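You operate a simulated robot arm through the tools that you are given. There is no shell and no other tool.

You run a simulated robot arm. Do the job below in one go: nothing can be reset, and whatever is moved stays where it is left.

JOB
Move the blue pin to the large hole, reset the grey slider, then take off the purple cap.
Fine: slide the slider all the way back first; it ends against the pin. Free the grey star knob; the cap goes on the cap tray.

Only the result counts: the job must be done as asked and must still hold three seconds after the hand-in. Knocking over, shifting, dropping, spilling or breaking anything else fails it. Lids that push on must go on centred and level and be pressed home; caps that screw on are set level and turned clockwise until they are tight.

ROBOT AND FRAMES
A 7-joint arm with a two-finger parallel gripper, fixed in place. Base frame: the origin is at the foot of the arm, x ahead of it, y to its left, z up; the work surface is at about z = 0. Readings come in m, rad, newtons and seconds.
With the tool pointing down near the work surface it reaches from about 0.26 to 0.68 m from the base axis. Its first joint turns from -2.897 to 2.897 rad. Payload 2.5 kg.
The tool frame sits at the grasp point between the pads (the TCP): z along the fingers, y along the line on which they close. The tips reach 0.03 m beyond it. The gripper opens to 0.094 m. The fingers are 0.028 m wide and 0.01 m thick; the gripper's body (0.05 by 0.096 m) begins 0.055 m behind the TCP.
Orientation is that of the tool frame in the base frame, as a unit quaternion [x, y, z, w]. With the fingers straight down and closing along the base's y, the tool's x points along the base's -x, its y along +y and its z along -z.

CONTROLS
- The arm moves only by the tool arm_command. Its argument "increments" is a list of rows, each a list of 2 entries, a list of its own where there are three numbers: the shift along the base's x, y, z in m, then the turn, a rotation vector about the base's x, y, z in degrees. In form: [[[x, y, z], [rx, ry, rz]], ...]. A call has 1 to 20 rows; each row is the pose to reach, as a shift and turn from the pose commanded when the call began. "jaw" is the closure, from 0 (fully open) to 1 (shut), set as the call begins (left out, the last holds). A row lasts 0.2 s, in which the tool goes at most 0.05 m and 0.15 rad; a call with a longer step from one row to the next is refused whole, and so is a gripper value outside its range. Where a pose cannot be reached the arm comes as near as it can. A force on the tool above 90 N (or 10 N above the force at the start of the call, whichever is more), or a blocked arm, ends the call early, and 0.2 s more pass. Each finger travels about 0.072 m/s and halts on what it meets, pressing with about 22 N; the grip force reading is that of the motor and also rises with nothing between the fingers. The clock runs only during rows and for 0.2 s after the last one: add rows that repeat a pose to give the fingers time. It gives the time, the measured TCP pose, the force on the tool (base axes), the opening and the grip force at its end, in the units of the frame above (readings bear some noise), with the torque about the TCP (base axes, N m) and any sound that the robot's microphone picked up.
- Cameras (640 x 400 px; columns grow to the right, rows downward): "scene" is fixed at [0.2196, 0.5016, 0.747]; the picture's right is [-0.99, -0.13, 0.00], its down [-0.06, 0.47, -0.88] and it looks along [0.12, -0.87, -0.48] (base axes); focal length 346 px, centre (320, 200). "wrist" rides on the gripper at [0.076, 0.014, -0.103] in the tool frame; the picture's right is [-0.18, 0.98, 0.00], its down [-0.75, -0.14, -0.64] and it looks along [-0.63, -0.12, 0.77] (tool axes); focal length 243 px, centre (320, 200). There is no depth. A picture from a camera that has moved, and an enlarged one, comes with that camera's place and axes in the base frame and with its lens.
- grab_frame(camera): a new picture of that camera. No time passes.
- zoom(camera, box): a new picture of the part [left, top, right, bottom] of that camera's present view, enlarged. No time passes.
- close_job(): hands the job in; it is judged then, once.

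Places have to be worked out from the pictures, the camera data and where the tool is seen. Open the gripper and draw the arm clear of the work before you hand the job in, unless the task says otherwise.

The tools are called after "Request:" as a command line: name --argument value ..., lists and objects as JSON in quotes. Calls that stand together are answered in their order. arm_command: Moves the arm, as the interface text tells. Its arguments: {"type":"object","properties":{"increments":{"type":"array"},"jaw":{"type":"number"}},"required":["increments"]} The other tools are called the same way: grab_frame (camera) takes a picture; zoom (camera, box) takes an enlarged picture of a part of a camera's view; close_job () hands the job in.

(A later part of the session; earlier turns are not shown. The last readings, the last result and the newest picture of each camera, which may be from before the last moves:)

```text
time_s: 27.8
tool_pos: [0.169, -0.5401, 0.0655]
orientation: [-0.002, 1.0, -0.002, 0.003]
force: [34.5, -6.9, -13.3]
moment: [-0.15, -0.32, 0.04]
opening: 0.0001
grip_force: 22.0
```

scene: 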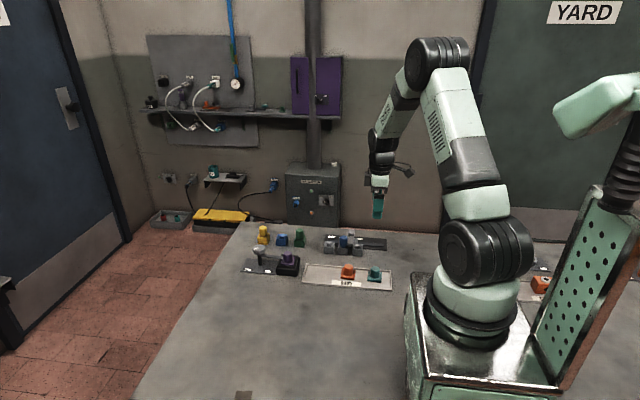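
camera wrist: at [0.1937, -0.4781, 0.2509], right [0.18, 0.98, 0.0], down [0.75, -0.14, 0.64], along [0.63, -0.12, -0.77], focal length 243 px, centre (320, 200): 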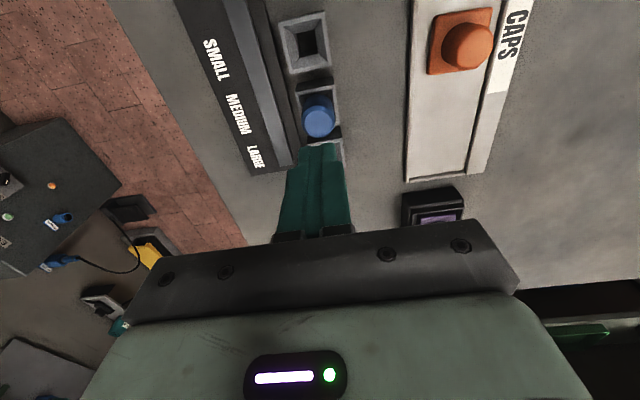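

The stop is felt again at x = 0.169 with 34 N, so the slider is fully back. I back off, rise over the knob and come down on its -x side.

Request:
arm_command --increments '[[[0.01, 0, 0], [0, 0, 0]], [[0.025, 0, 0], [0, 0, 0]], [[0.025, 0, 0.04], [0, 0, 0]], [[0.025, 0, 0.08], [0, 0, 0]], [[-0.015, 0, 0.08], [0, 0, 0]], [[-0.055, 0, 0.08], [0, 0, 0]], [[-0.0655, 0, 0.08], [0, 0, 0]], [[-0.0655, 0, 0.08], [0, 0, 0]]]'

Request:
zoom --camera "scene" --box '[310, 200, 420, 270]'

Request:
grab_frame --camera "wrist"

```text
time_s: 29.6
tool_pos: [0.1001, -0.5408, 0.1448]
orientation: [0.0, 1.0, 0.001, 0.001]
force: [0.3, 0.8, 0.6]
moment: [0.01, 0.03, 0.0]
opening: 0.0
grip_force: 21.7
```

```text
5.71 times, centred on (365, 235) of scene
camera zoom: at [0.2196, 0.5016, 0.747], right [-0.99, -0.13, 0.0], down [-0.06, 0.47, -0.88], along [0.12, -0.87, -0.48], focal length 1976 px, centre (63, 0)
```

zoom: 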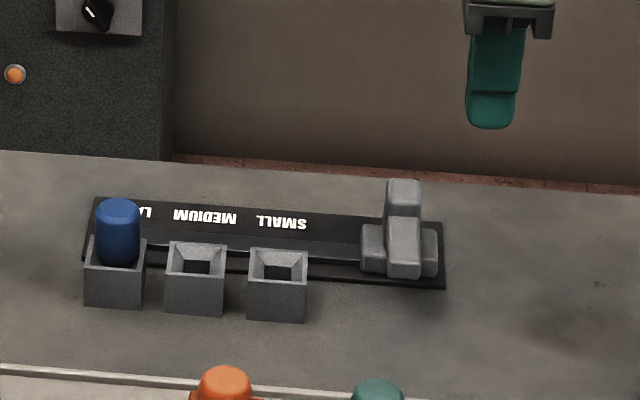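

```text
taken
camera wrist: at [0.024, -0.5247, 0.2465], right [0.18, 0.98, 0.0], down [0.75, -0.14, 0.64], along [0.63, -0.12, -0.77], focal length 243 px, centre (320, 200)
```

wrist: 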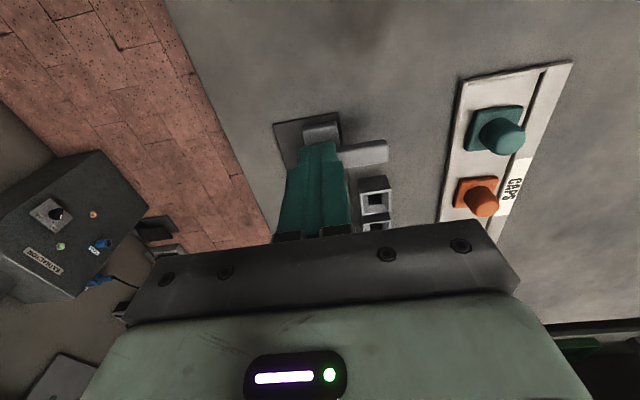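

The slider is at its back stop and the tips are clear on its -x side. I lower and start pushing along +x.

Request:
arm_command --increments '[[[0, 0, -0.04], [0, 0, 0]], [[0, 0, -0.08], [0, 0, 0]], [[0, 0, -0.08], [0, 0, 0]], [[0.01, 0, -0.08], [0, 0, 0]], [[0.02, 0, -0.08], [0, 0, 0]], [[0.03, 0, -0.08], [0, 0, 0]], [[0.04, 0, -0.08], [0, 0, 0]], [[0.05, 0, -0.08], [0, 0, 0]]]'

Request:
zoom --camera "scene" --box '[310, 200, 420, 270]'

```text
time_s: 31.4
tool_pos: [0.1504, -0.5407, 0.0638]
orientation: [-0.001, 1.0, 0.0, 0.0]
force: [-1.3, -0.8, 0.7]
moment: [-0.02, 0.0, 0.0]
opening: 0.0001
grip_force: 22.3
```

```text
5.71 times, centred on (365, 235) of scene
camera zoom: at [0.2196, 0.5016, 0.747], right [-0.99, -0.13, 0.0], down [-0.06, 0.47, -0.88], along [0.12, -0.87, -0.48], focal length 1976 px, centre (63, 0)
```

zoom: 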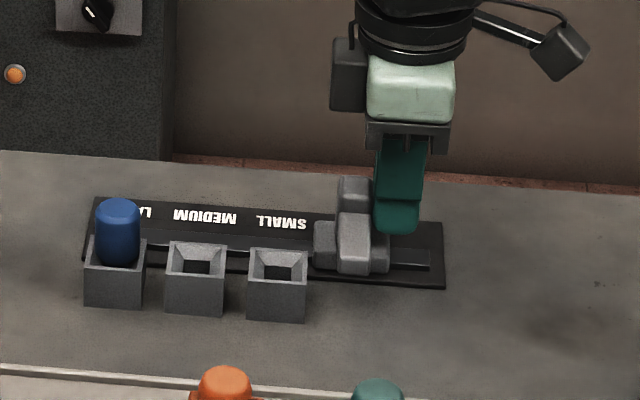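

The slider follows the push. I continue along +x to about x = 0.25, short of the contact with the pin expected near x = 0.270.

Request:
arm_command --increments '[[[0.01, 0, 0], [0, 0, 0]], [[0.02, 0, 0], [0, 0, 0]], [[0.03, 0, 0], [0, 0, 0]], [[0.04, 0, 0], [0, 0, 0]], [[0.05, 0, 0], [0, 0, 0]], [[0.06, 0, 0], [0, 0, 0]], [[0.07, 0, 0], [0, 0, 0]], [[0.08, 0, 0], [0, 0, 0]], [[0.09, 0, 0], [0, 0, 0]], [[0.099, 0, 0], [0, 0, 0]]]'

Request:
zoom --camera "scene" --box '[310, 210, 390, 265]'

Request:
zoom --camera "wrist" --box '[220, 60, 420, 240]'

```text
time_s: 33.6
tool_pos: [0.2491, -0.5396, 0.0645]
orientation: [0.0, 1.0, 0.0, 0.0]
force: [-1.9, 1.3, -0.6]
moment: [-0.01, 0.01, 0.02]
opening: 0.0
grip_force: 21.9
```

```text
7.27 times, centred on (350, 238) of scene
camera zoom: at [0.2196, 0.5016, 0.747], right [-0.99, -0.13, 0.0], down [-0.06, 0.47, -0.88], along [0.12, -0.87, -0.48], focal length 2515 px, centre (102, -73)
```

zoom: 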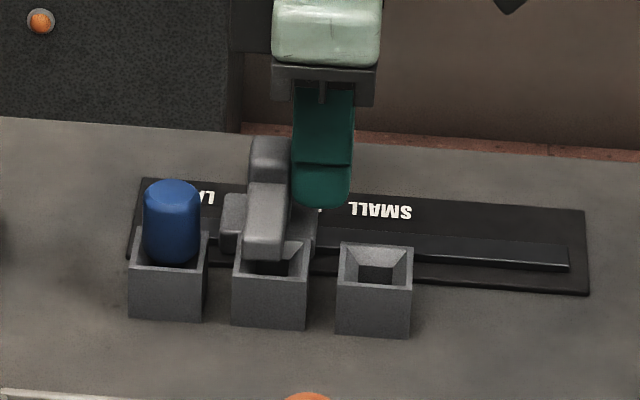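

```text
2.22 times, centred on (320, 150) of wrist
camera zoom: at [0.1735, -0.5254, 0.1657], right [0.18, 0.98, 0.0], down [0.75, -0.14, 0.64], along [0.63, -0.12, -0.77], focal length 539 px, centre (320, 311)
```

zoom: 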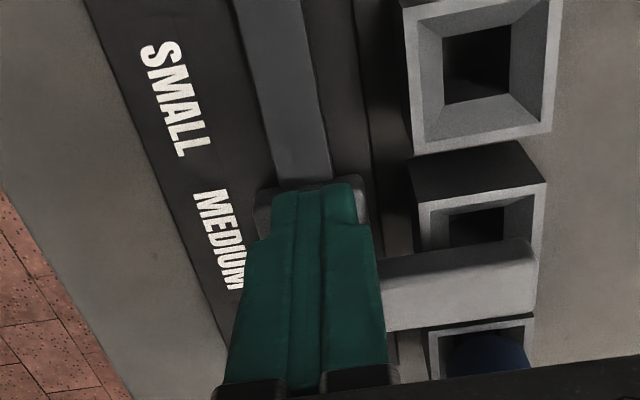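

About 0.021 m of gap remains between bar and pin, as predicted. I push 15 mm on, then slow down.

Request:
arm_command --increments '[[[0.006, 0, 0], [0, 0, 0]], [[0.011, 0, 0], [0, 0, 0]], [[0.015, 0, 0], [0, 0, 0]], [[0.017, 0, 0], [0, 0, 0]]]'

Request:
zoom --camera "scene" --box '[320, 220, 360, 260]'

```text
time_s: 34.6
tool_pos: [0.2674, -0.5399, 0.0635]
orientation: [0.0, 1.0, 0.001, 0.0]
force: [-2.0, 0.8, -2.7]
moment: [-0.01, 0.05, 0.01]
opening: 0.0002
grip_force: 22.2
```

```text
10.00 times, centred on (340, 240) of scene
camera zoom: at [0.2196, 0.5016, 0.747], right [-0.99, -0.13, 0.0], down [-0.06, 0.47, -0.88], along [0.12, -0.87, -0.48], focal length 3458 px, centre (120, -200)
```

zoom: 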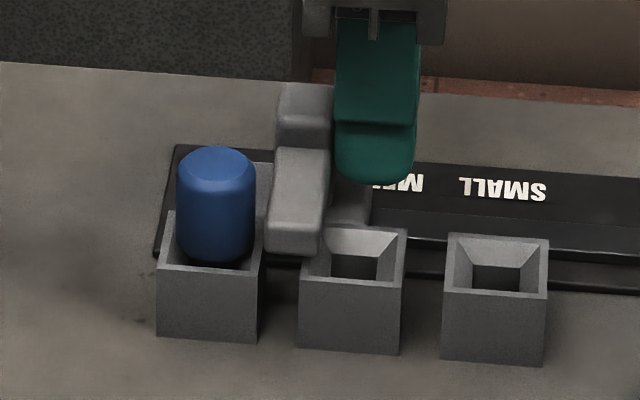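

Roughly 3 mm of gap is left. I creep on in 1 mm steps and watch the force closely, so as not to push the pin over.

Request:
arm_command --increments '[[[0.001, 0, 0], [0, 0, 0]], [[0.002, 0, 0], [0, 0, 0]]]'

Request:
zoom --camera "scene" --box '[326, 228, 352, 254]'

```text
time_s: 35.2
tool_pos: [0.2664, -0.5406, 0.0647]
orientation: [-0.001, 1.0, 0.0, 0.001]
force: [-1.2, 0.6, -0.7]
moment: [0.0, 0.0, 0.04]
opening: 0.0001
grip_force: 22.2
```

```text
15.38 times, centred on (339, 241) of scene
camera zoom: at [0.2196, 0.5016, 0.747], right [-0.99, -0.13, 0.0], down [-0.06, 0.47, -0.88], along [0.12, -0.87, -0.48], focal length 5320 px, centre (28, -431)
```

zoom: 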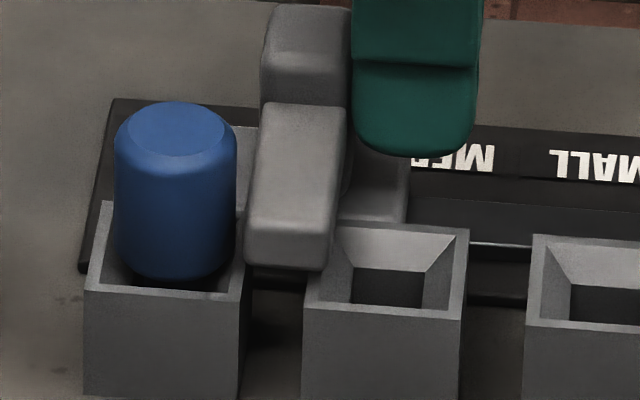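

There is still a gap of about 2.5 mm. I continue 1 mm at a time.

Request:
arm_command --increments '[[[0.001, 0, 0], [0, 0, 0]], [[0.002, 0, 0], [0, 0, 0]]]'

Request:
zoom --camera "scene" --box '[326, 228, 352, 254]'

```text
time_s: 35.8
tool_pos: [0.2693, -0.5412, 0.064]
orientation: [0.0, 1.0, 0.0, -0.001]
force: [-1.8, 0.2, -0.2]
moment: [-0.01, 0.0, 0.01]
opening: 0.0
grip_force: 21.9
```

```text
15.38 times, centred on (339, 241) of scene
camera zoom: at [0.2196, 0.5016, 0.747], right [-0.99, -0.13, 0.0], down [-0.06, 0.47, -0.88], along [0.12, -0.87, -0.48], focal length 5320 px, centre (28, -431)
```

zoom: 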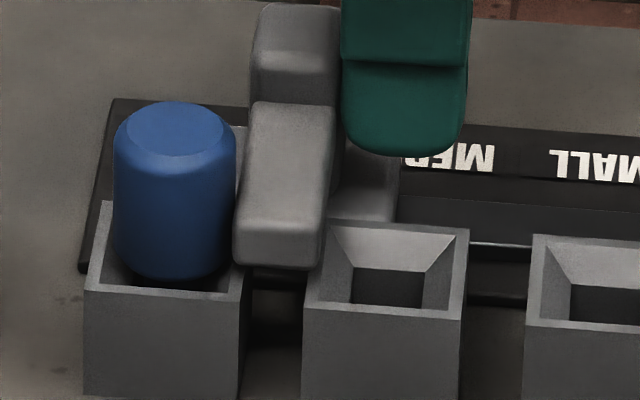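

The bar now appears to touch the pin, just as it did at the MEDIUM position at the start. I press another 1 mm to confirm contact by force.

Request:
arm_command --increments '[[[0.0005, 0, 0], [0, 0, 0]], [[0.001, 0, 0], [0, 0, 0]], [[0.001, 0, 0], [0, 0, 0]]]'

Request:
zoom --camera "scene" --box '[326, 228, 352, 254]'

```text
time_s: 36.6
tool_pos: [0.2712, -0.5402, 0.0644]
orientation: [0.001, 1.0, 0.0, 0.0]
force: [-2.8, -0.1, 0.7]
moment: [-0.02, -0.04, 0.0]
opening: 0.0
grip_force: 21.9
```

```text
15.38 times, centred on (339, 241) of scene
camera zoom: at [0.2196, 0.5016, 0.747], right [-0.99, -0.13, 0.0], down [-0.06, 0.47, -0.88], along [0.12, -0.87, -0.48], focal length 5320 px, centre (28, -431)
```

zoom: 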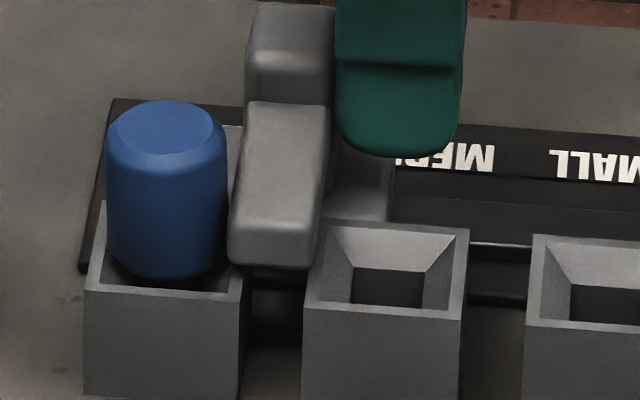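

The bar has met the pin and taken up its play in the hole, so the slider is against the pin. I back the fingers away along -x, rise and check.

Request:
arm_command --increments '[[[-0.005, 0, 0], [0, 0, 0]], [[-0.02, 0, 0], [0, 0, 0]], [[-0.02, 0, 0.04], [0, 0, 0]], [[-0.02, 0, 0.08], [0, 0, 0]], [[-0.02, 0, 0.12], [0, 0, 0]], [[-0.02, 0, 0.12], [0, 0, 0]]]'

Request:
zoom --camera "scene" --box '[326, 228, 352, 254]'

Request:
zoom --camera "wrist" --box '[240, 0, 420, 200]'

```text
time_s: 38.0
tool_pos: [0.2517, -0.5392, 0.1832]
orientation: [0.0, 1.0, 0.0, -0.001]
force: [0.5, -0.7, 0.1]
moment: [0.0, -0.01, 0.02]
opening: 0.0
grip_force: 22.3
```

```text
15.38 times, centred on (339, 241) of scene
camera zoom: at [0.2196, 0.5016, 0.747], right [-0.99, -0.13, 0.0], down [-0.06, 0.47, -0.88], along [0.12, -0.87, -0.48], focal length 5320 px, centre (28, -431)
```

zoom: 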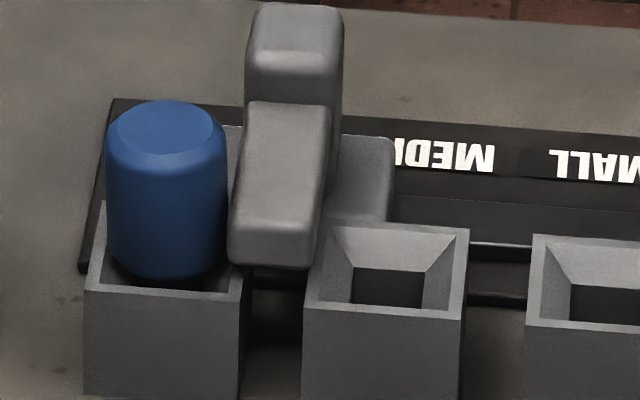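

```text
2.00 times, centred on (330, 100) of wrist
camera zoom: at [0.1746, -0.5249, 0.2856], right [0.18, 0.98, 0.0], down [0.75, -0.14, 0.64], along [0.63, -0.12, -0.77], focal length 485 px, centre (300, 400)
```

zoom: 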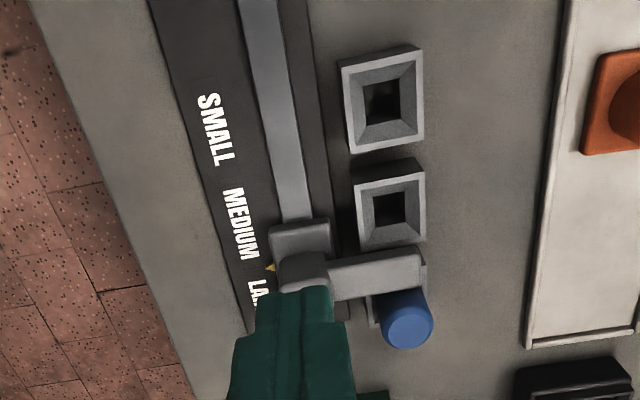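

The slider rests against the upright pin. Next is the clamp: I move the wrist camera towards the star knob (about (0.54, -0.38)) and the purple cap (about (0.445, -0.38)), staying high.

Request:
arm_command --increments '[[[0.028, 0.027, 0.01], [0, 0, 0]], [[0.056, 0.054, 0.02], [0, 0, 0]], [[0.084, 0.081, 0.03], [0, 0, 0]], [[0.112, 0.108, 0.037], [0, 0, 0]], [[0.14, 0.135, 0.037], [0, 0, 0]], [[0.17, 0.16, 0.037], [0, 0, 0]], [[0.17, 0.16, 0.037], [0, 0, 0]]]' --jaw 0

Request:
grab_frame --camera "wrist"

Request:
grab_frame --camera "scene"

```text
time_s: 39.6
tool_pos: [0.42, -0.3764, 0.2229]
orientation: [0.0, 1.0, -0.001, 0.0]
force: [-0.2, 0.2, 0.3]
moment: [0.02, -0.01, 0.01]
opening: 0.0938
grip_force: 0.2
```

```text
taken
camera wrist: at [0.3449, -0.3622, 0.3242], right [0.18, 0.98, 0.0], down [0.75, -0.14, 0.64], along [0.63, -0.12, -0.77], focal length 243 px, centre (320, 200)
```

wrist: 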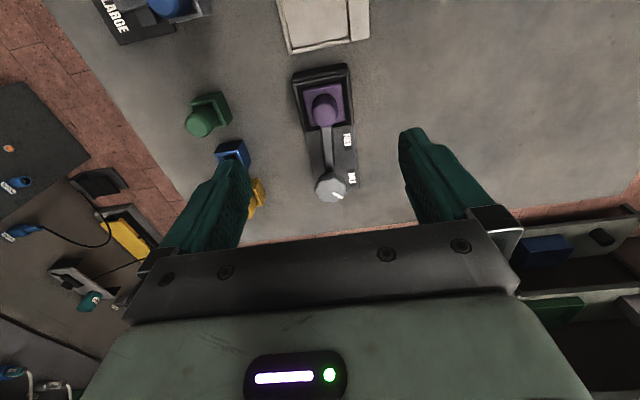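

```text
taken
```

scene: 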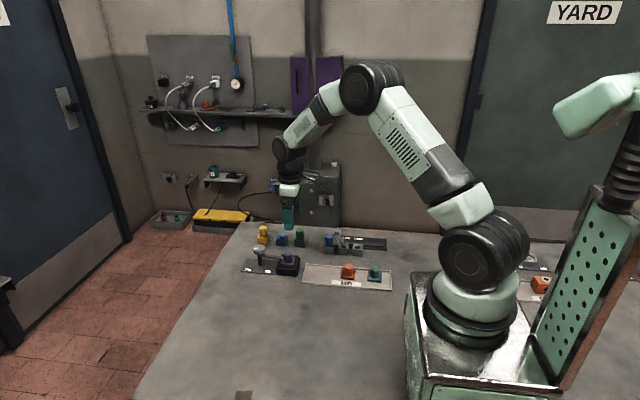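

Request:
zoom --camera "wrist" --box '[270, 50, 390, 215]'

Request:
zoom --camera "scene" --box '[240, 240, 305, 280]'

Request:
zoom --camera "scene" --box '[295, 255, 400, 300]'

```text
2.42 times, centred on (330, 132) of wrist
camera zoom: at [0.3449, -0.3622, 0.3242], right [0.18, 0.98, 0.0], down [0.75, -0.14, 0.64], along [0.63, -0.12, -0.77], focal length 588 px, centre (296, 364)
```

zoom: 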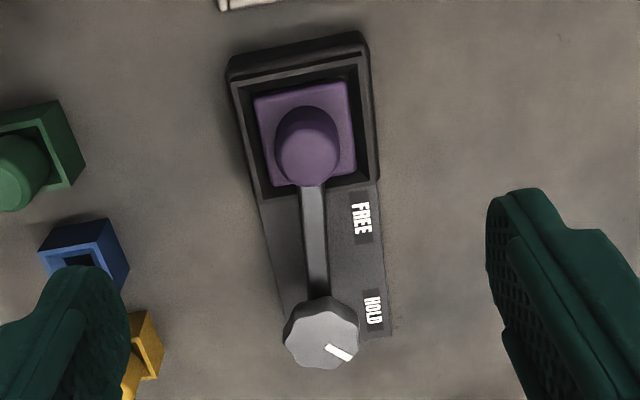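

```text
9.85 times, centred on (272, 260) of scene
camera zoom: at [0.2196, 0.5016, 0.747], right [-0.99, -0.13, 0.0], down [-0.06, 0.47, -0.88], along [0.12, -0.87, -0.48], focal length 3404 px, centre (788, -391)
```

zoom: 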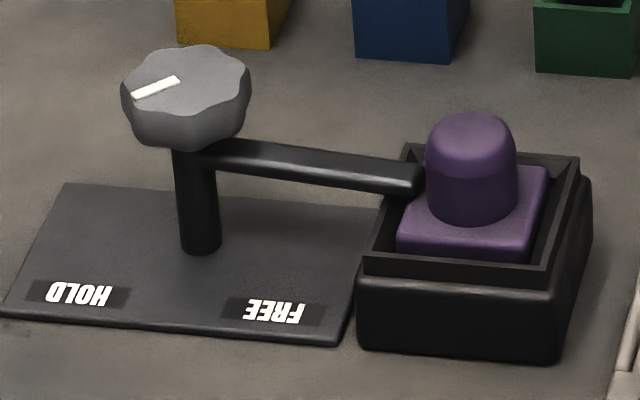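

```text
6.10 times, centred on (348, 278) of scene
camera zoom: at [0.2196, 0.5016, 0.747], right [-0.99, -0.13, 0.0], down [-0.06, 0.47, -0.88], along [0.12, -0.87, -0.48], focal length 2108 px, centre (152, -272)
```

zoom: 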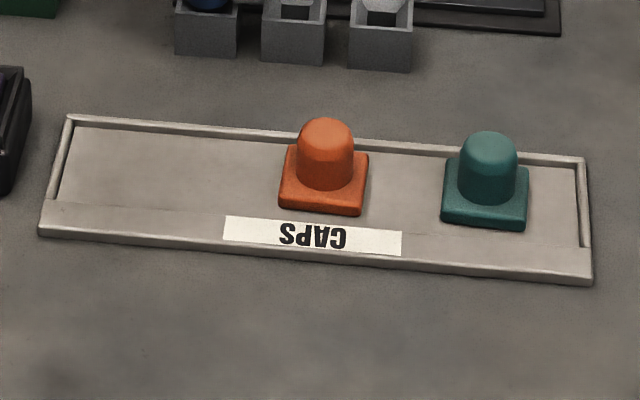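

The mark on the star knob points to HOLD (about 45°), and FREE lies about 90° counter-clockwise seen from above; the bar from its post lies over the cap's flange. I place the knob at (0.539, -0.384), top z near 0.07, and go above it to test whether the wrist can turn +90° there.

Request:
arm_command --increments '[[[0.03, -0.001, -0.01], [0, 0, 0]], [[0.06, -0.002, -0.02], [0, 0, 0]], [[0.09, -0.003, -0.03], [0, 0, 0]], [[0.119, -0.004, -0.04], [0, 0, 0]], [[0.119, -0.004, -0.06], [0, 0, 0]], [[0.119, -0.004, -0.06], [0, 0, 0]]]' --jaw 0.3

Request:
grab_frame --camera "wrist"

Request:
zoom --camera "scene" --box '[230, 200, 320, 280]'

```text
time_s: 41.0
tool_pos: [0.54, -0.3844, 0.1622]
orientation: [0.0, 1.0, 0.0, 0.001]
force: [1.0, 0.3, 0.1]
moment: [0.02, -0.03, 0.02]
opening: 0.0659
grip_force: 0.0
```

```text
taken
camera wrist: at [0.4646, -0.3695, 0.2632], right [0.18, 0.98, 0.0], down [0.75, -0.14, 0.64], along [0.63, -0.12, -0.77], focal length 243 px, centre (320, 200)
```

wrist: 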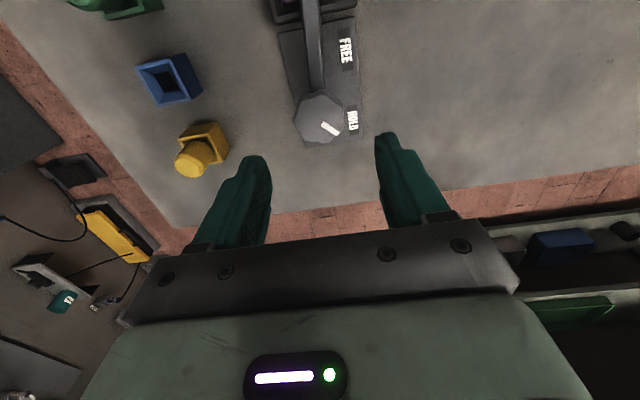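

```text
5.00 times, centred on (275, 240) of scene
camera zoom: at [0.2196, 0.5016, 0.747], right [-0.99, -0.13, 0.0], down [-0.06, 0.47, -0.88], along [0.12, -0.87, -0.48], focal length 1729 px, centre (545, 0)
```

zoom: 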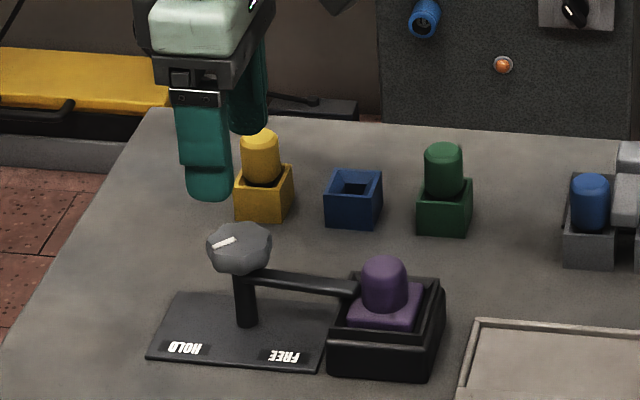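

The knob's centre comes out at (0.540, -0.383), right under the tool. I test the +90° turn in the free air above it.

Request:
arm_command --increments '[[[0, 0, 0], [0, 0, 8]], [[0, 0, 0], [0, 0, 16]], [[0, 0, 0], [0, 0, 24]], [[0, 0, 0], [0, 0, 32]], [[0, 0, 0], [0, 0, 40]], [[0, 0, 0], [0, 0, 48]], [[0, 0, 0], [0, 0, 56]], [[0, 0, 0], [0, 0, 64]], [[0, 0, 0], [0, 0, 72]], [[0, 0, 0], [0, 0, 80]], [[0, 0, 0], [0, 0, 88]], [[0, 0, 0], [0, 0, 95]], [[0, 0, 0], [0, 0, 95]]]'

Request:
grab_frame --camera "wrist"

Request:
grab_frame --camera "scene"

```text
time_s: 43.8
tool_pos: [0.5381, -0.3846, 0.1603]
orientation: [0.738, -0.675, -0.001, 0.001]
force: [0.0, 0.5, -0.2]
moment: [0.01, 0.01, -0.01]
opening: 0.0655
grip_force: 0.1
```

```text
taken
camera wrist: at [0.5324, -0.4609, 0.2624], right [-1.0, 0.1, 0.0], down [0.07, 0.76, 0.64], along [0.06, 0.64, -0.77], focal length 243 px, centre (320, 200)
```

wrist: 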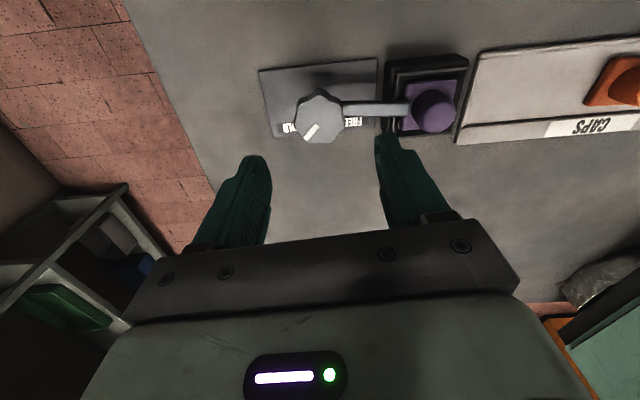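

```text
taken
```

scene: 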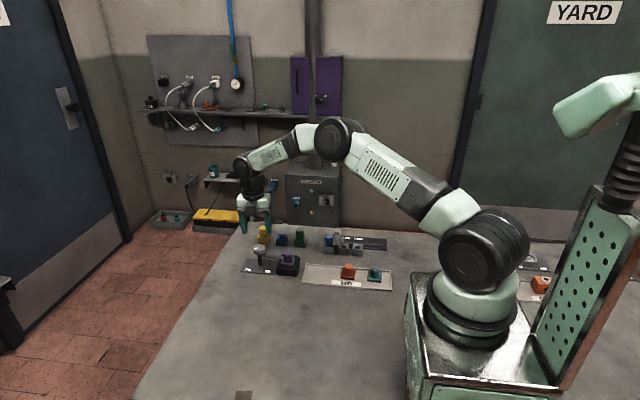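

The arm reaches +95° there without trouble. From this side I take a closer look at the knob, bar and cap.

Request:
zoom --camera "wrist" --box '[250, 40, 480, 180]'

```text
2.78 times, centred on (365, 110) of wrist
camera zoom: at [0.5324, -0.4609, 0.2624], right [-1.0, 0.1, 0.0], down [0.07, 0.76, 0.64], along [0.06, 0.64, -0.77], focal length 675 px, centre (195, 450)
```

zoom: 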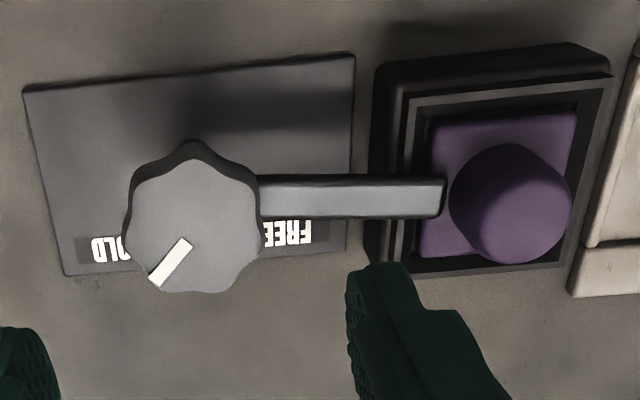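

The bar lies over the cap's flange and should swing towards -y, where there is free room. I turn back to the starting yaw so that the fingers come down on the ±y sides of the knob.

Request:
arm_command --increments '[[[0, 0, 0], [0, 0, -8]], [[0, 0, 0], [0, 0, -16]], [[0, 0, 0], [0, 0, -24]], [[0, 0, 0], [0, 0, -32]], [[0, 0, 0], [0, 0, -40]], [[0, 0, 0], [0, 0, -48]], [[0, 0, 0], [0, 0, -56]], [[0, 0, 0], [0, 0, -64]], [[0, 0, 0], [0, 0, -72]], [[0, 0, 0], [0, 0, -80]], [[0, 0, 0], [0, 0, -88]], [[0.001, 0, 0], [0, 0, -95]], [[0.001, 0, 0], [0, 0, -95]], [[0.001, 0, -0.03], [0, 0, -95]], [[0.001, 0, -0.03], [0, 0, -95]]]'

Request:
zoom --camera "wrist" --box '[220, 40, 440, 220]'

Request:
zoom --camera "scene" --box '[230, 210, 310, 280]'

```text
time_s: 47.0
tool_pos: [0.5402, -0.3858, 0.1315]
orientation: [0.0, 1.0, 0.0, 0.0]
force: [0.0, -0.5, -0.6]
moment: [0.01, 0.0, -0.02]
opening: 0.0658
grip_force: 0.0
```

```text
2.22 times, centred on (330, 130) of wrist
camera zoom: at [0.4645, -0.3699, 0.234], right [0.18, 0.98, 0.0], down [0.75, -0.14, 0.64], along [0.63, -0.12, -0.77], focal length 539 px, centre (298, 356)
```

zoom: 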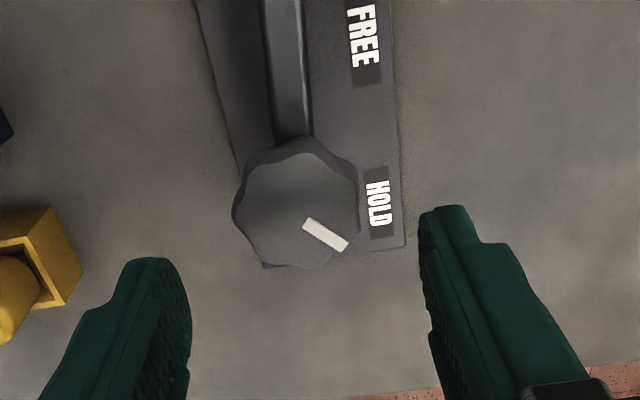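

```text
5.71 times, centred on (270, 245) of scene
camera zoom: at [0.2196, 0.5016, 0.747], right [-0.99, -0.13, 0.0], down [-0.06, 0.47, -0.88], along [0.12, -0.87, -0.48], focal length 1976 px, centre (606, -57)
```

zoom: 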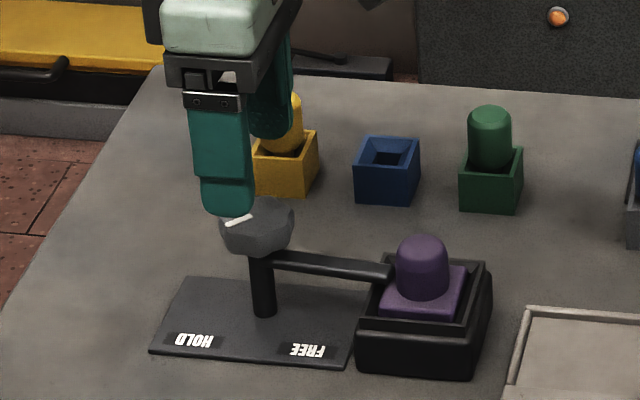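

The knob is centred at (0.540, -0.3835) between the open fingers. I lower so that the tips reach z = 0.048, beside the knob and above the bar.

Request:
arm_command --increments '[[[0, 0.0005, -0.02], [0, 0, 0]], [[0, 0.0005, -0.04], [0, 0, 0]], [[0, 0.0005, -0.052], [0, 0, 0]], [[0, 0.0005, -0.052], [0, 0, 0]]]'

Request:
zoom --camera "wrist" --box '[220, 40, 440, 220]'

Request:
zoom --camera "scene" --box '[230, 210, 310, 280]'

```text
time_s: 48.0
tool_pos: [0.5423, -0.3861, 0.0776]
orientation: [0.0, 1.0, 0.0, 0.0]
force: [0.5, -0.7, 1.1]
moment: [-0.01, -0.01, -0.04]
opening: 0.0659
grip_force: 0.0
```

```text
2.22 times, centred on (330, 130) of wrist
camera zoom: at [0.4656, -0.37, 0.1795], right [0.18, 0.98, 0.0], down [0.75, -0.14, 0.64], along [0.63, -0.12, -0.77], focal length 539 px, centre (298, 356)
```

zoom: 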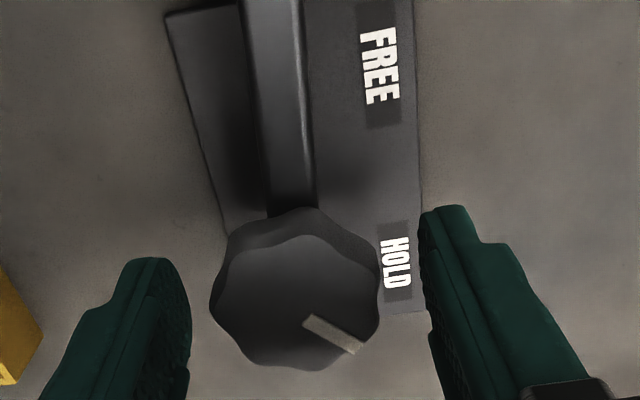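

```text
5.71 times, centred on (270, 245) of scene
camera zoom: at [0.2196, 0.5016, 0.747], right [-0.99, -0.13, 0.0], down [-0.06, 0.47, -0.88], along [0.12, -0.87, -0.48], focal length 1976 px, centre (606, -57)
```

zoom: 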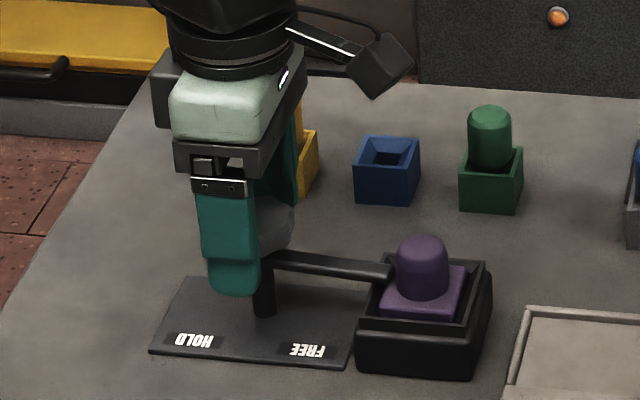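

The tool is about 3 mm too far in +x and 1 mm in -y relative to the knob's axis. I correct this, then close on the knob.

Request:
arm_command --increments '[[[-0.003, 0.001, 0], [0, 0, 0]], [[-0.003, 0.001, 0], [0, 0, 0]]]'

Request:
zoom --camera "wrist" --box '[220, 40, 440, 220]'

```text
time_s: 48.6
tool_pos: [0.5377, -0.384, 0.0778]
orientation: [-0.001, 1.0, 0.001, -0.001]
force: [-0.3, 0.5, -1.0]
moment: [-0.02, -0.02, -0.01]
opening: 0.066
grip_force: 0.1
```

```text
2.22 times, centred on (330, 130) of wrist
camera zoom: at [0.4616, -0.3693, 0.1799], right [0.18, 0.98, 0.0], down [0.75, -0.14, 0.64], along [0.63, -0.12, -0.77], focal length 539 px, centre (298, 356)
```

zoom: 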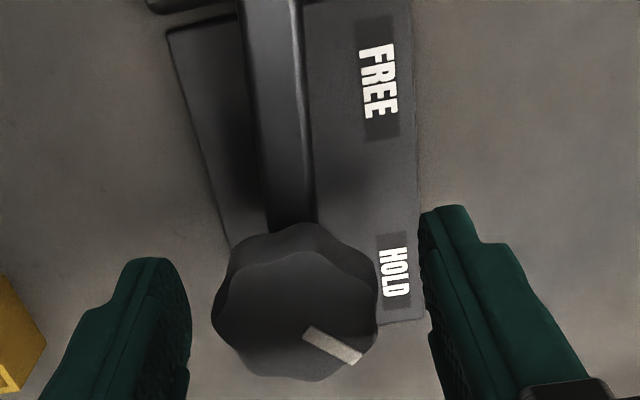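

Knob and tool now agree within 1 mm. I close the jaws on the knob.

Request:
arm_command --increments '[[[0, 0, 0], [0, 0, 0]], [[0, 0, 0], [0, 0, 0]], [[0, 0, 0], [0, 0, 0]]]' --jaw 1

```text
time_s: 49.4
tool_pos: [0.5376, -0.3852, 0.0787]
orientation: [0.001, 1.0, -0.001, 0.0]
force: [2.0, -5.4, -3.4]
moment: [0.16, -0.19, -0.01]
opening: 0.0411
grip_force: 45.4
```

The knob is gripped at 0.041 m. I ease the -5 N side force by a 1 mm shift and begin turning counter-clockwise in small steps, watching the torque.

Request:
arm_command --increments '[[[0, -0.001, 0], [0, 0, 0]], [[0, -0.001, 0], [0, 0, 4]], [[0, -0.001, 0], [0, 0, 8]], [[0, -0.001, 0], [0, 0, 12]], [[0, -0.001, 0], [0, 0, 16]]]'

Request:
zoom --camera "scene" --box '[230, 210, 310, 280]'

Request:
zoom --camera "wrist" --box '[220, 0, 440, 220]'

```text
time_s: 50.6
tool_pos: [0.5388, -0.3862, 0.0778]
orientation: [-0.139, 0.99, 0.0, -0.001]
force: [-9.5, -11.3, 1.4]
moment: [0.36, -0.88, -0.04]
opening: 0.0415
grip_force: 45.7
```

```text
5.71 times, centred on (270, 245) of scene
camera zoom: at [0.2196, 0.5016, 0.747], right [-0.99, -0.13, 0.0], down [-0.06, 0.47, -0.88], along [0.12, -0.87, -0.48], focal length 1976 px, centre (606, -57)
```

zoom: 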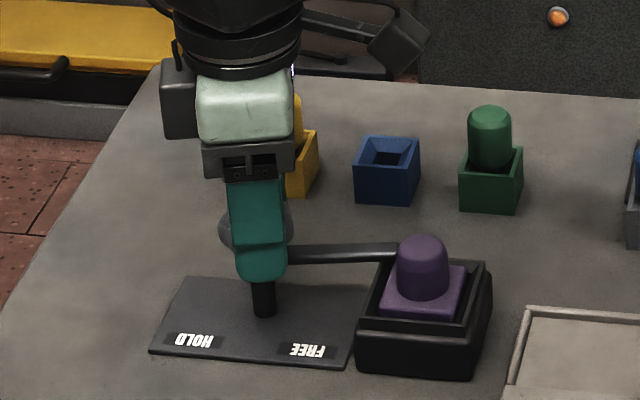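

```text
1.82 times, centred on (330, 110) of wrist
camera zoom: at [0.4608, -0.3919, 0.1801], right [-0.09, 1.0, 0.0], down [0.76, 0.07, 0.64], along [0.64, 0.06, -0.77], focal length 441 px, centre (302, 364)
```

zoom: 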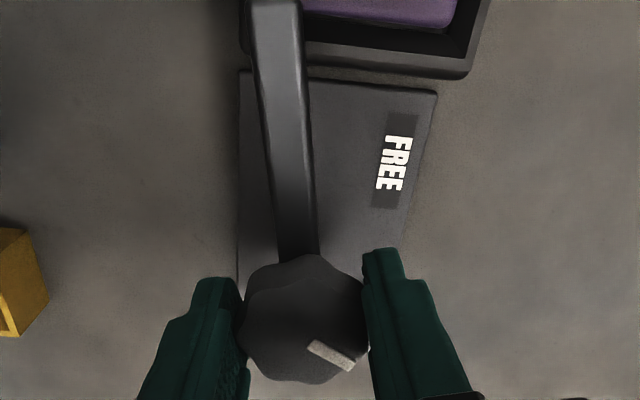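

The bar swings with the knob, but a side force of (-9.5, -11.3) N shows my turning axis is slightly off. I shift about 2 to 3 mm towards -x, -y to relieve it before turning on.

Request:
arm_command --increments '[[[-0.001, -0.0015, 0], [0, 0, 0]], [[-0.002, -0.003, 0], [0, 0, 0]], [[-0.002, -0.003, 0], [0, 0, 0]]]'

```text
time_s: 51.4
tool_pos: [0.537, -0.3852, 0.0785]
orientation: [-0.14, 0.99, 0.001, 0.001]
force: [7.9, 3.3, -1.0]
moment: [-0.74, 0.99, 0.0]
opening: 0.0413
grip_force: 44.6
```

Now slightly over-corrected (+7.9, +3.3 N); I go back about 0.9 mm in x and 0.7 mm in y, and continue the turn to 32°.

Request:
arm_command --increments '[[[0.0009, 0.0007, 0], [0, 0, 0]], [[0.0009, 0.0007, 0], [0, 0, 4]], [[0.0009, 0.0007, 0], [0, 0, 8]], [[0.0009, 0.0007, 0], [0, 0, 12]], [[0.0009, 0.0007, 0], [0, 0, 16]]]'

```text
time_s: 52.6
tool_pos: [0.5384, -0.3864, 0.0782]
orientation: [-0.276, 0.961, 0.0, -0.001]
force: [-0.7, 10.2, 5.1]
moment: [-0.03, -0.61, 0.02]
opening: 0.0412
grip_force: 45.0
```

A +10 N force in y has built up. I shift +1.5 mm in y and continue turning to about 48°.

Request:
arm_command --increments '[[[0, 0.0015, 0], [0, 0, 0]], [[0, 0.0015, 0], [0, 0, 4]], [[0, 0.0015, 0], [0, 0, 8]], [[0, 0.0015, 0], [0, 0, 12]], [[0, 0.0015, 0], [0, 0, 16]]]'

Request:
zoom --camera "scene" --box '[230, 210, 310, 280]'

Request:
zoom --camera "wrist" --box '[180, 0, 440, 220]'

```text
time_s: 53.8
tool_pos: [0.538, -0.3879, 0.0779]
orientation: [-0.407, 0.914, -0.003, 0.001]
force: [33.0, -24.4, -24.0]
moment: [0.59, 0.45, -0.09]
opening: 0.0413
grip_force: 45.7
```

```text
5.71 times, centred on (270, 245) of scene
camera zoom: at [0.2196, 0.5016, 0.747], right [-0.99, -0.13, 0.0], down [-0.06, 0.47, -0.88], along [0.12, -0.87, -0.48], focal length 1976 px, centre (606, -57)
```

zoom: 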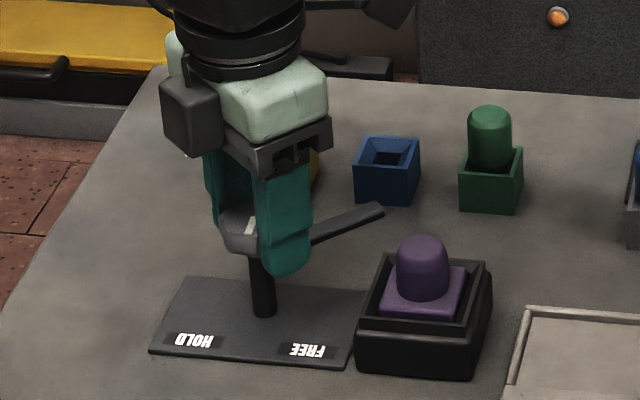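

```text
1.82 times, centred on (310, 110) of wrist
camera zoom: at [0.4764, -0.4324, 0.1799], right [-0.61, 0.79, -0.01], down [0.61, 0.47, 0.64], along [0.51, 0.39, -0.77], focal length 441 px, centre (338, 364)
```

zoom: 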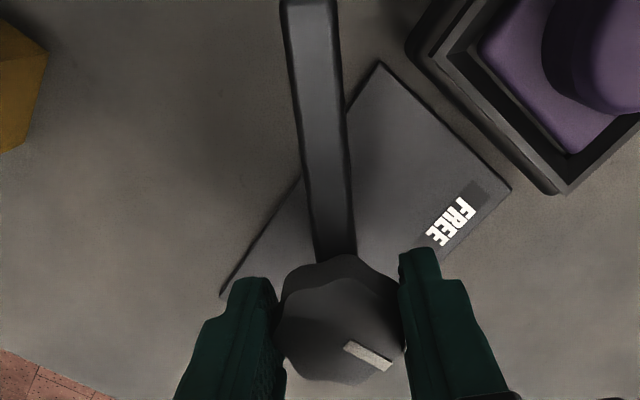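

The bar is clear of the cap at about 48°, but side forces have grown to about 40 N. I open the jaws to let the strain go and then look at how the knob sits relative to the tool.

Request:
arm_command --increments '[[[0, 0, 0], [0, 0, 0]], [[0, 0, 0], [0, 0, 0]], [[0, 0, 0], [0, 0, 0]]]' --jaw 0.35

Request:
zoom --camera "scene" --box '[230, 210, 310, 280]'

Request:
zoom --camera "wrist" --box '[180, 0, 440, 220]'

```text
time_s: 54.6
tool_pos: [0.5379, -0.3849, 0.0783]
orientation: [-0.407, 0.914, 0.001, 0.0]
force: [-0.7, 0.6, -0.3]
moment: [-0.02, 0.0, -0.04]
opening: 0.0611
grip_force: 0.0
```

```text
5.71 times, centred on (270, 245) of scene
camera zoom: at [0.2196, 0.5016, 0.747], right [-0.99, -0.13, 0.0], down [-0.06, 0.47, -0.88], along [0.12, -0.87, -0.48], focal length 1976 px, centre (606, -57)
```

zoom: 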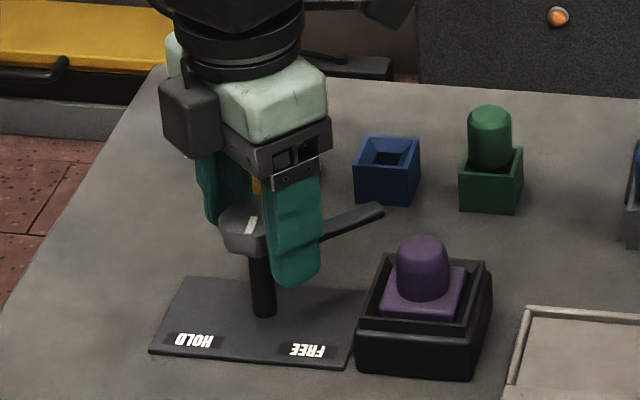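

```text
1.82 times, centred on (310, 110) of wrist
camera zoom: at [0.4761, -0.4307, 0.1803], right [-0.61, 0.79, 0.0], down [0.61, 0.47, 0.64], along [0.51, 0.39, -0.77], focal length 441 px, centre (338, 364)
```

zoom: 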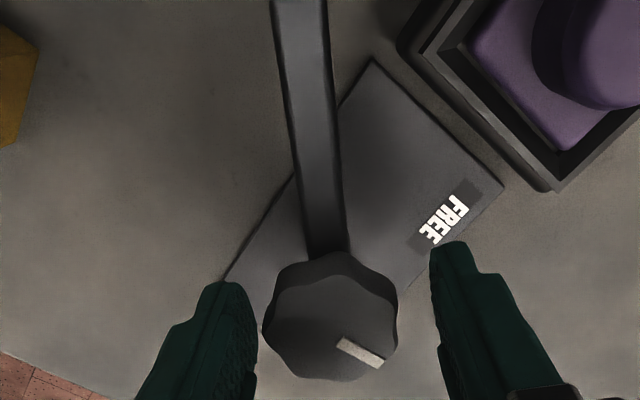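

The knob stayed at its angle when released. In the picture its centre is about 2 mm off the tool axis along the closing line, so I shift by (+1.6, -1.4) mm and check again.

Request:
arm_command --increments '[[[0.0016, -0.0014, 0], [0, 0, 0]], [[0.0016, -0.0014, 0], [0, 0, 0]]]'

Request:
zoom --camera "wrist" --box '[240, 90, 400, 210]'

```text
time_s: 55.2
tool_pos: [0.539, -0.3863, 0.0788]
orientation: [-0.407, 0.913, -0.001, 0.0]
force: [0.2, 0.0, 0.1]
moment: [0.01, 0.02, -0.03]
opening: 0.0609
grip_force: 0.0
```

```text
3.33 times, centred on (320, 150) of wrist
camera zoom: at [0.4779, -0.4318, 0.1802], right [-0.61, 0.79, 0.0], down [0.61, 0.47, 0.64], along [0.51, 0.39, -0.77], focal length 809 px, centre (320, 367)
```

zoom: 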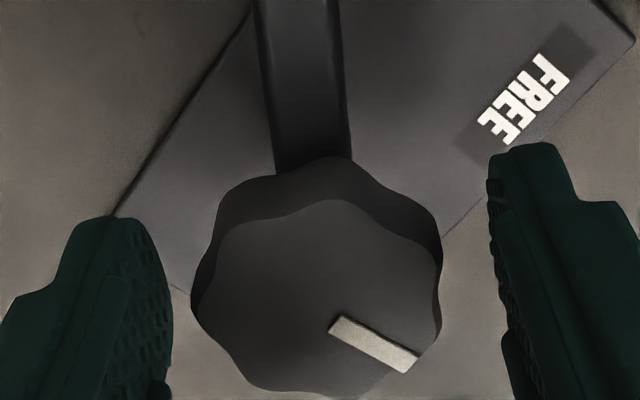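

The knob's outline now spans 190 to 443 px, centred within 0.6 mm of the tool axis. I close again and read the forces.

Request:
arm_command --increments '[[[0, 0, 0], [0, 0, 0]], [[0, 0, 0], [0, 0, 0]], [[0, 0, 0], [0, 0, 0]]]' --jaw 1

```text
time_s: 56.0
tool_pos: [0.5408, -0.3855, 0.078]
orientation: [-0.407, 0.914, 0.0, 0.0]
force: [1.7, -1.3, -0.1]
moment: [0.12, 0.31, -0.01]
opening: 0.0412
grip_force: 45.1
```

The grip is now nearly force-free. I turn on by 16° and read again.

Request:
arm_command --increments '[[[0, 0, 0], [0, 0, 4]], [[0, 0, 0], [0, 0, 8]], [[0, 0, 0], [0, 0, 12]], [[0, 0, 0], [0, 0, 16]]]'

```text
time_s: 57.0
tool_pos: [0.54, -0.3856, 0.0776]
orientation: [-0.53, 0.848, 0.0, 0.001]
force: [16.9, -5.4, -8.4]
moment: [-0.16, 0.64, -0.04]
opening: 0.0413
grip_force: 45.2
```

A force of (17, -5) N has built up, so I shift +1.5 mm in x and -0.5 mm in y while continuing with another 13°.

Request:
arm_command --increments '[[[0.0015, -0.0005, 0], [0, 0, 0]], [[0.0015, -0.0005, 0], [0, 0, 4]], [[0.0017, -0.0005, 0], [0, 0, 8]], [[0.002, -0.0005, 0], [0, 0, 13]]]'

Request:
zoom --camera "scene" --box '[230, 210, 310, 280]'

Request:
zoom --camera "wrist" --box '[180, 0, 440, 220]'

```text
time_s: 58.0
tool_pos: [0.5393, -0.3876, 0.0786]
orientation: [-0.622, 0.783, 0.002, 0.0]
force: [-18.6, 18.5, 11.6]
moment: [0.81, -0.27, 0.04]
opening: 0.0408
grip_force: 45.1
```

```text
5.71 times, centred on (270, 245) of scene
camera zoom: at [0.2196, 0.5016, 0.747], right [-0.99, -0.13, 0.0], down [-0.06, 0.47, -0.88], along [0.12, -0.87, -0.48], focal length 1976 px, centre (606, -57)
```

zoom: 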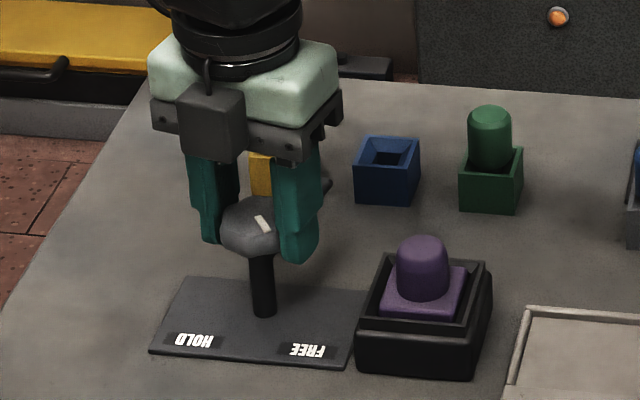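

```text
1.82 times, centred on (310, 110) of wrist
camera zoom: at [0.5089, -0.4582, 0.1799], right [-0.92, 0.4, 0.0], down [0.31, 0.7, 0.64], along [0.25, 0.59, -0.77], focal length 441 px, centre (338, 364)
```

zoom: 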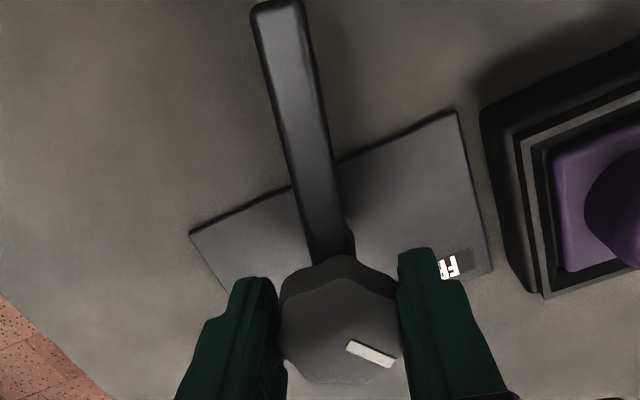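

At 77° the force is (-19, +19) N: I over-shifted. I go back by (-1, +1) mm, then finish the turn towards 90°.

Request:
arm_command --increments '[[[-0.0005, 0.0005, 0], [0, 0, 0]], [[-0.001, 0.001, 0], [0, 0, 0]], [[-0.001, 0.001, 0], [0, 0, 0]]]'

```text
time_s: 58.8
tool_pos: [0.5401, -0.3871, 0.0782]
orientation: [-0.623, 0.782, 0.0, -0.001]
force: [-0.1, -1.9, -20.2]
moment: [0.46, -0.43, 0.02]
opening: 0.0409
grip_force: 44.9
```

Side forces are gone; a downward pull of 20 N remains, so I lower 1 mm and turn the last 13° in small steps.

Request:
arm_command --increments '[[[0, 0, -0.001], [0, 0, 0]], [[0, 0, -0.001], [0, 0, 4]], [[0, 0, -0.001], [0, 0, 8]]]'

```text
time_s: 59.6
tool_pos: [0.5392, -0.3882, 0.0778]
orientation: [-0.674, 0.738, -0.002, 0.0]
force: [-1.8, -6.7, -5.3]
moment: [-0.17, 0.58, -0.74]
opening: 0.0406
grip_force: 45.0
```

A resisting torque of -0.74 N m about z has appeared at 85°, which suggests the stop or a detent. I look at where the mark and bar point.

Request:
zoom --camera "wrist" --box '[180, 0, 440, 220]'

Request:
zoom --camera "scene" --box '[240, 225, 305, 280]'

```text
1.82 times, centred on (310, 110) of wrist
camera zoom: at [0.5188, -0.4612, 0.1803], right [-0.96, 0.27, 0.0], down [0.21, 0.74, 0.64], along [0.17, 0.62, -0.77], focal length 441 px, centre (338, 364)
```

zoom: 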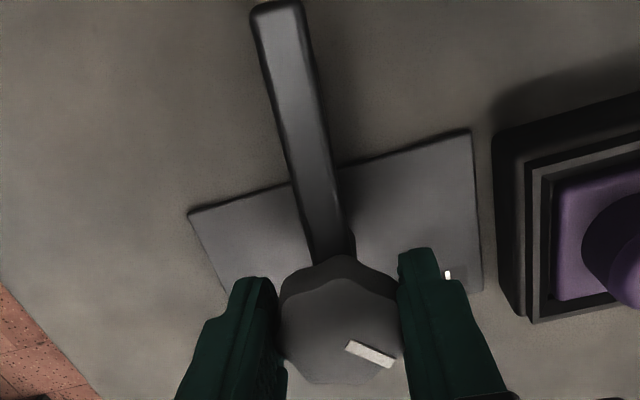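

```text
7.27 times, centred on (272, 252) of scene
camera zoom: at [0.2196, 0.5016, 0.747], right [-0.99, -0.13, 0.0], down [-0.06, 0.47, -0.88], along [0.12, -0.87, -0.48], focal length 2515 px, centre (666, -182)
```

zoom: 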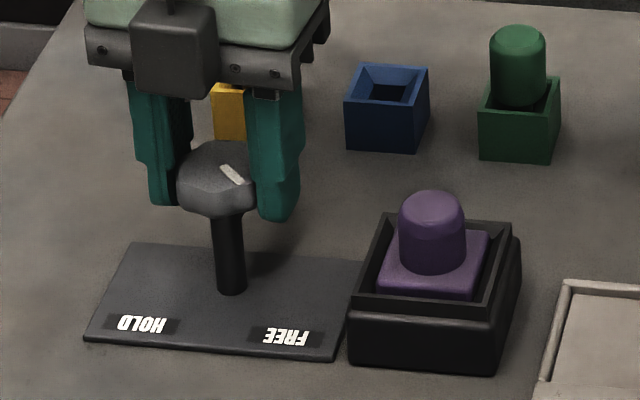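

The mark is at about 123 to 130°, just short of FREE (about 130 to 135°). I turn 3° more and see whether the torque rises like at a stop.

Request:
arm_command --increments '[[[0, -0.0005, 0], [0, 0, 1.5]], [[0, -0.0005, 0], [0, 0, 3]]]'

```text
time_s: 60.2
tool_pos: [0.5407, -0.3866, 0.078]
orientation: [-0.695, 0.719, 0.001, -0.001]
force: [-17.9, 2.4, 6.6]
moment: [-0.52, 0.26, -1.08]
opening: 0.041
grip_force: 45.7
```

Request:
zoom --camera "wrist" --box '[180, 0, 440, 220]'

Request:
zoom --camera "scene" --box '[240, 225, 305, 280]'

```text
1.82 times, centred on (310, 110) of wrist
camera zoom: at [0.5233, -0.4619, 0.1801], right [-0.98, 0.22, 0.0], down [0.17, 0.75, 0.64], along [0.14, 0.63, -0.77], focal length 441 px, centre (338, 364)
```

zoom: 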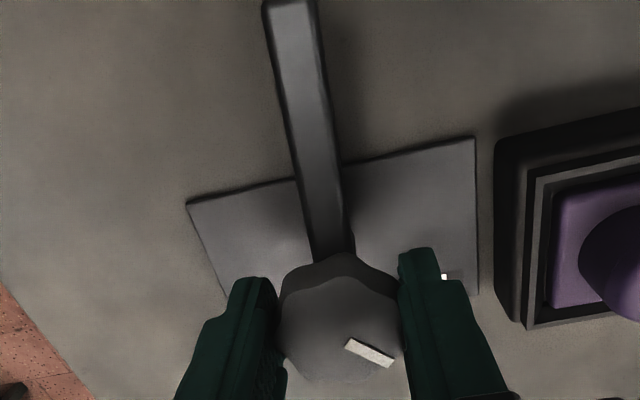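

```text
7.27 times, centred on (272, 252) of scene
camera zoom: at [0.2196, 0.5016, 0.747], right [-0.99, -0.13, 0.0], down [-0.06, 0.47, -0.88], along [0.12, -0.87, -0.48], focal length 2515 px, centre (666, -182)
```

zoom: 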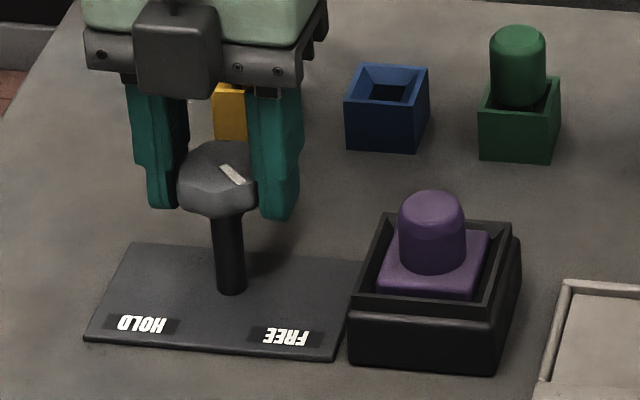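

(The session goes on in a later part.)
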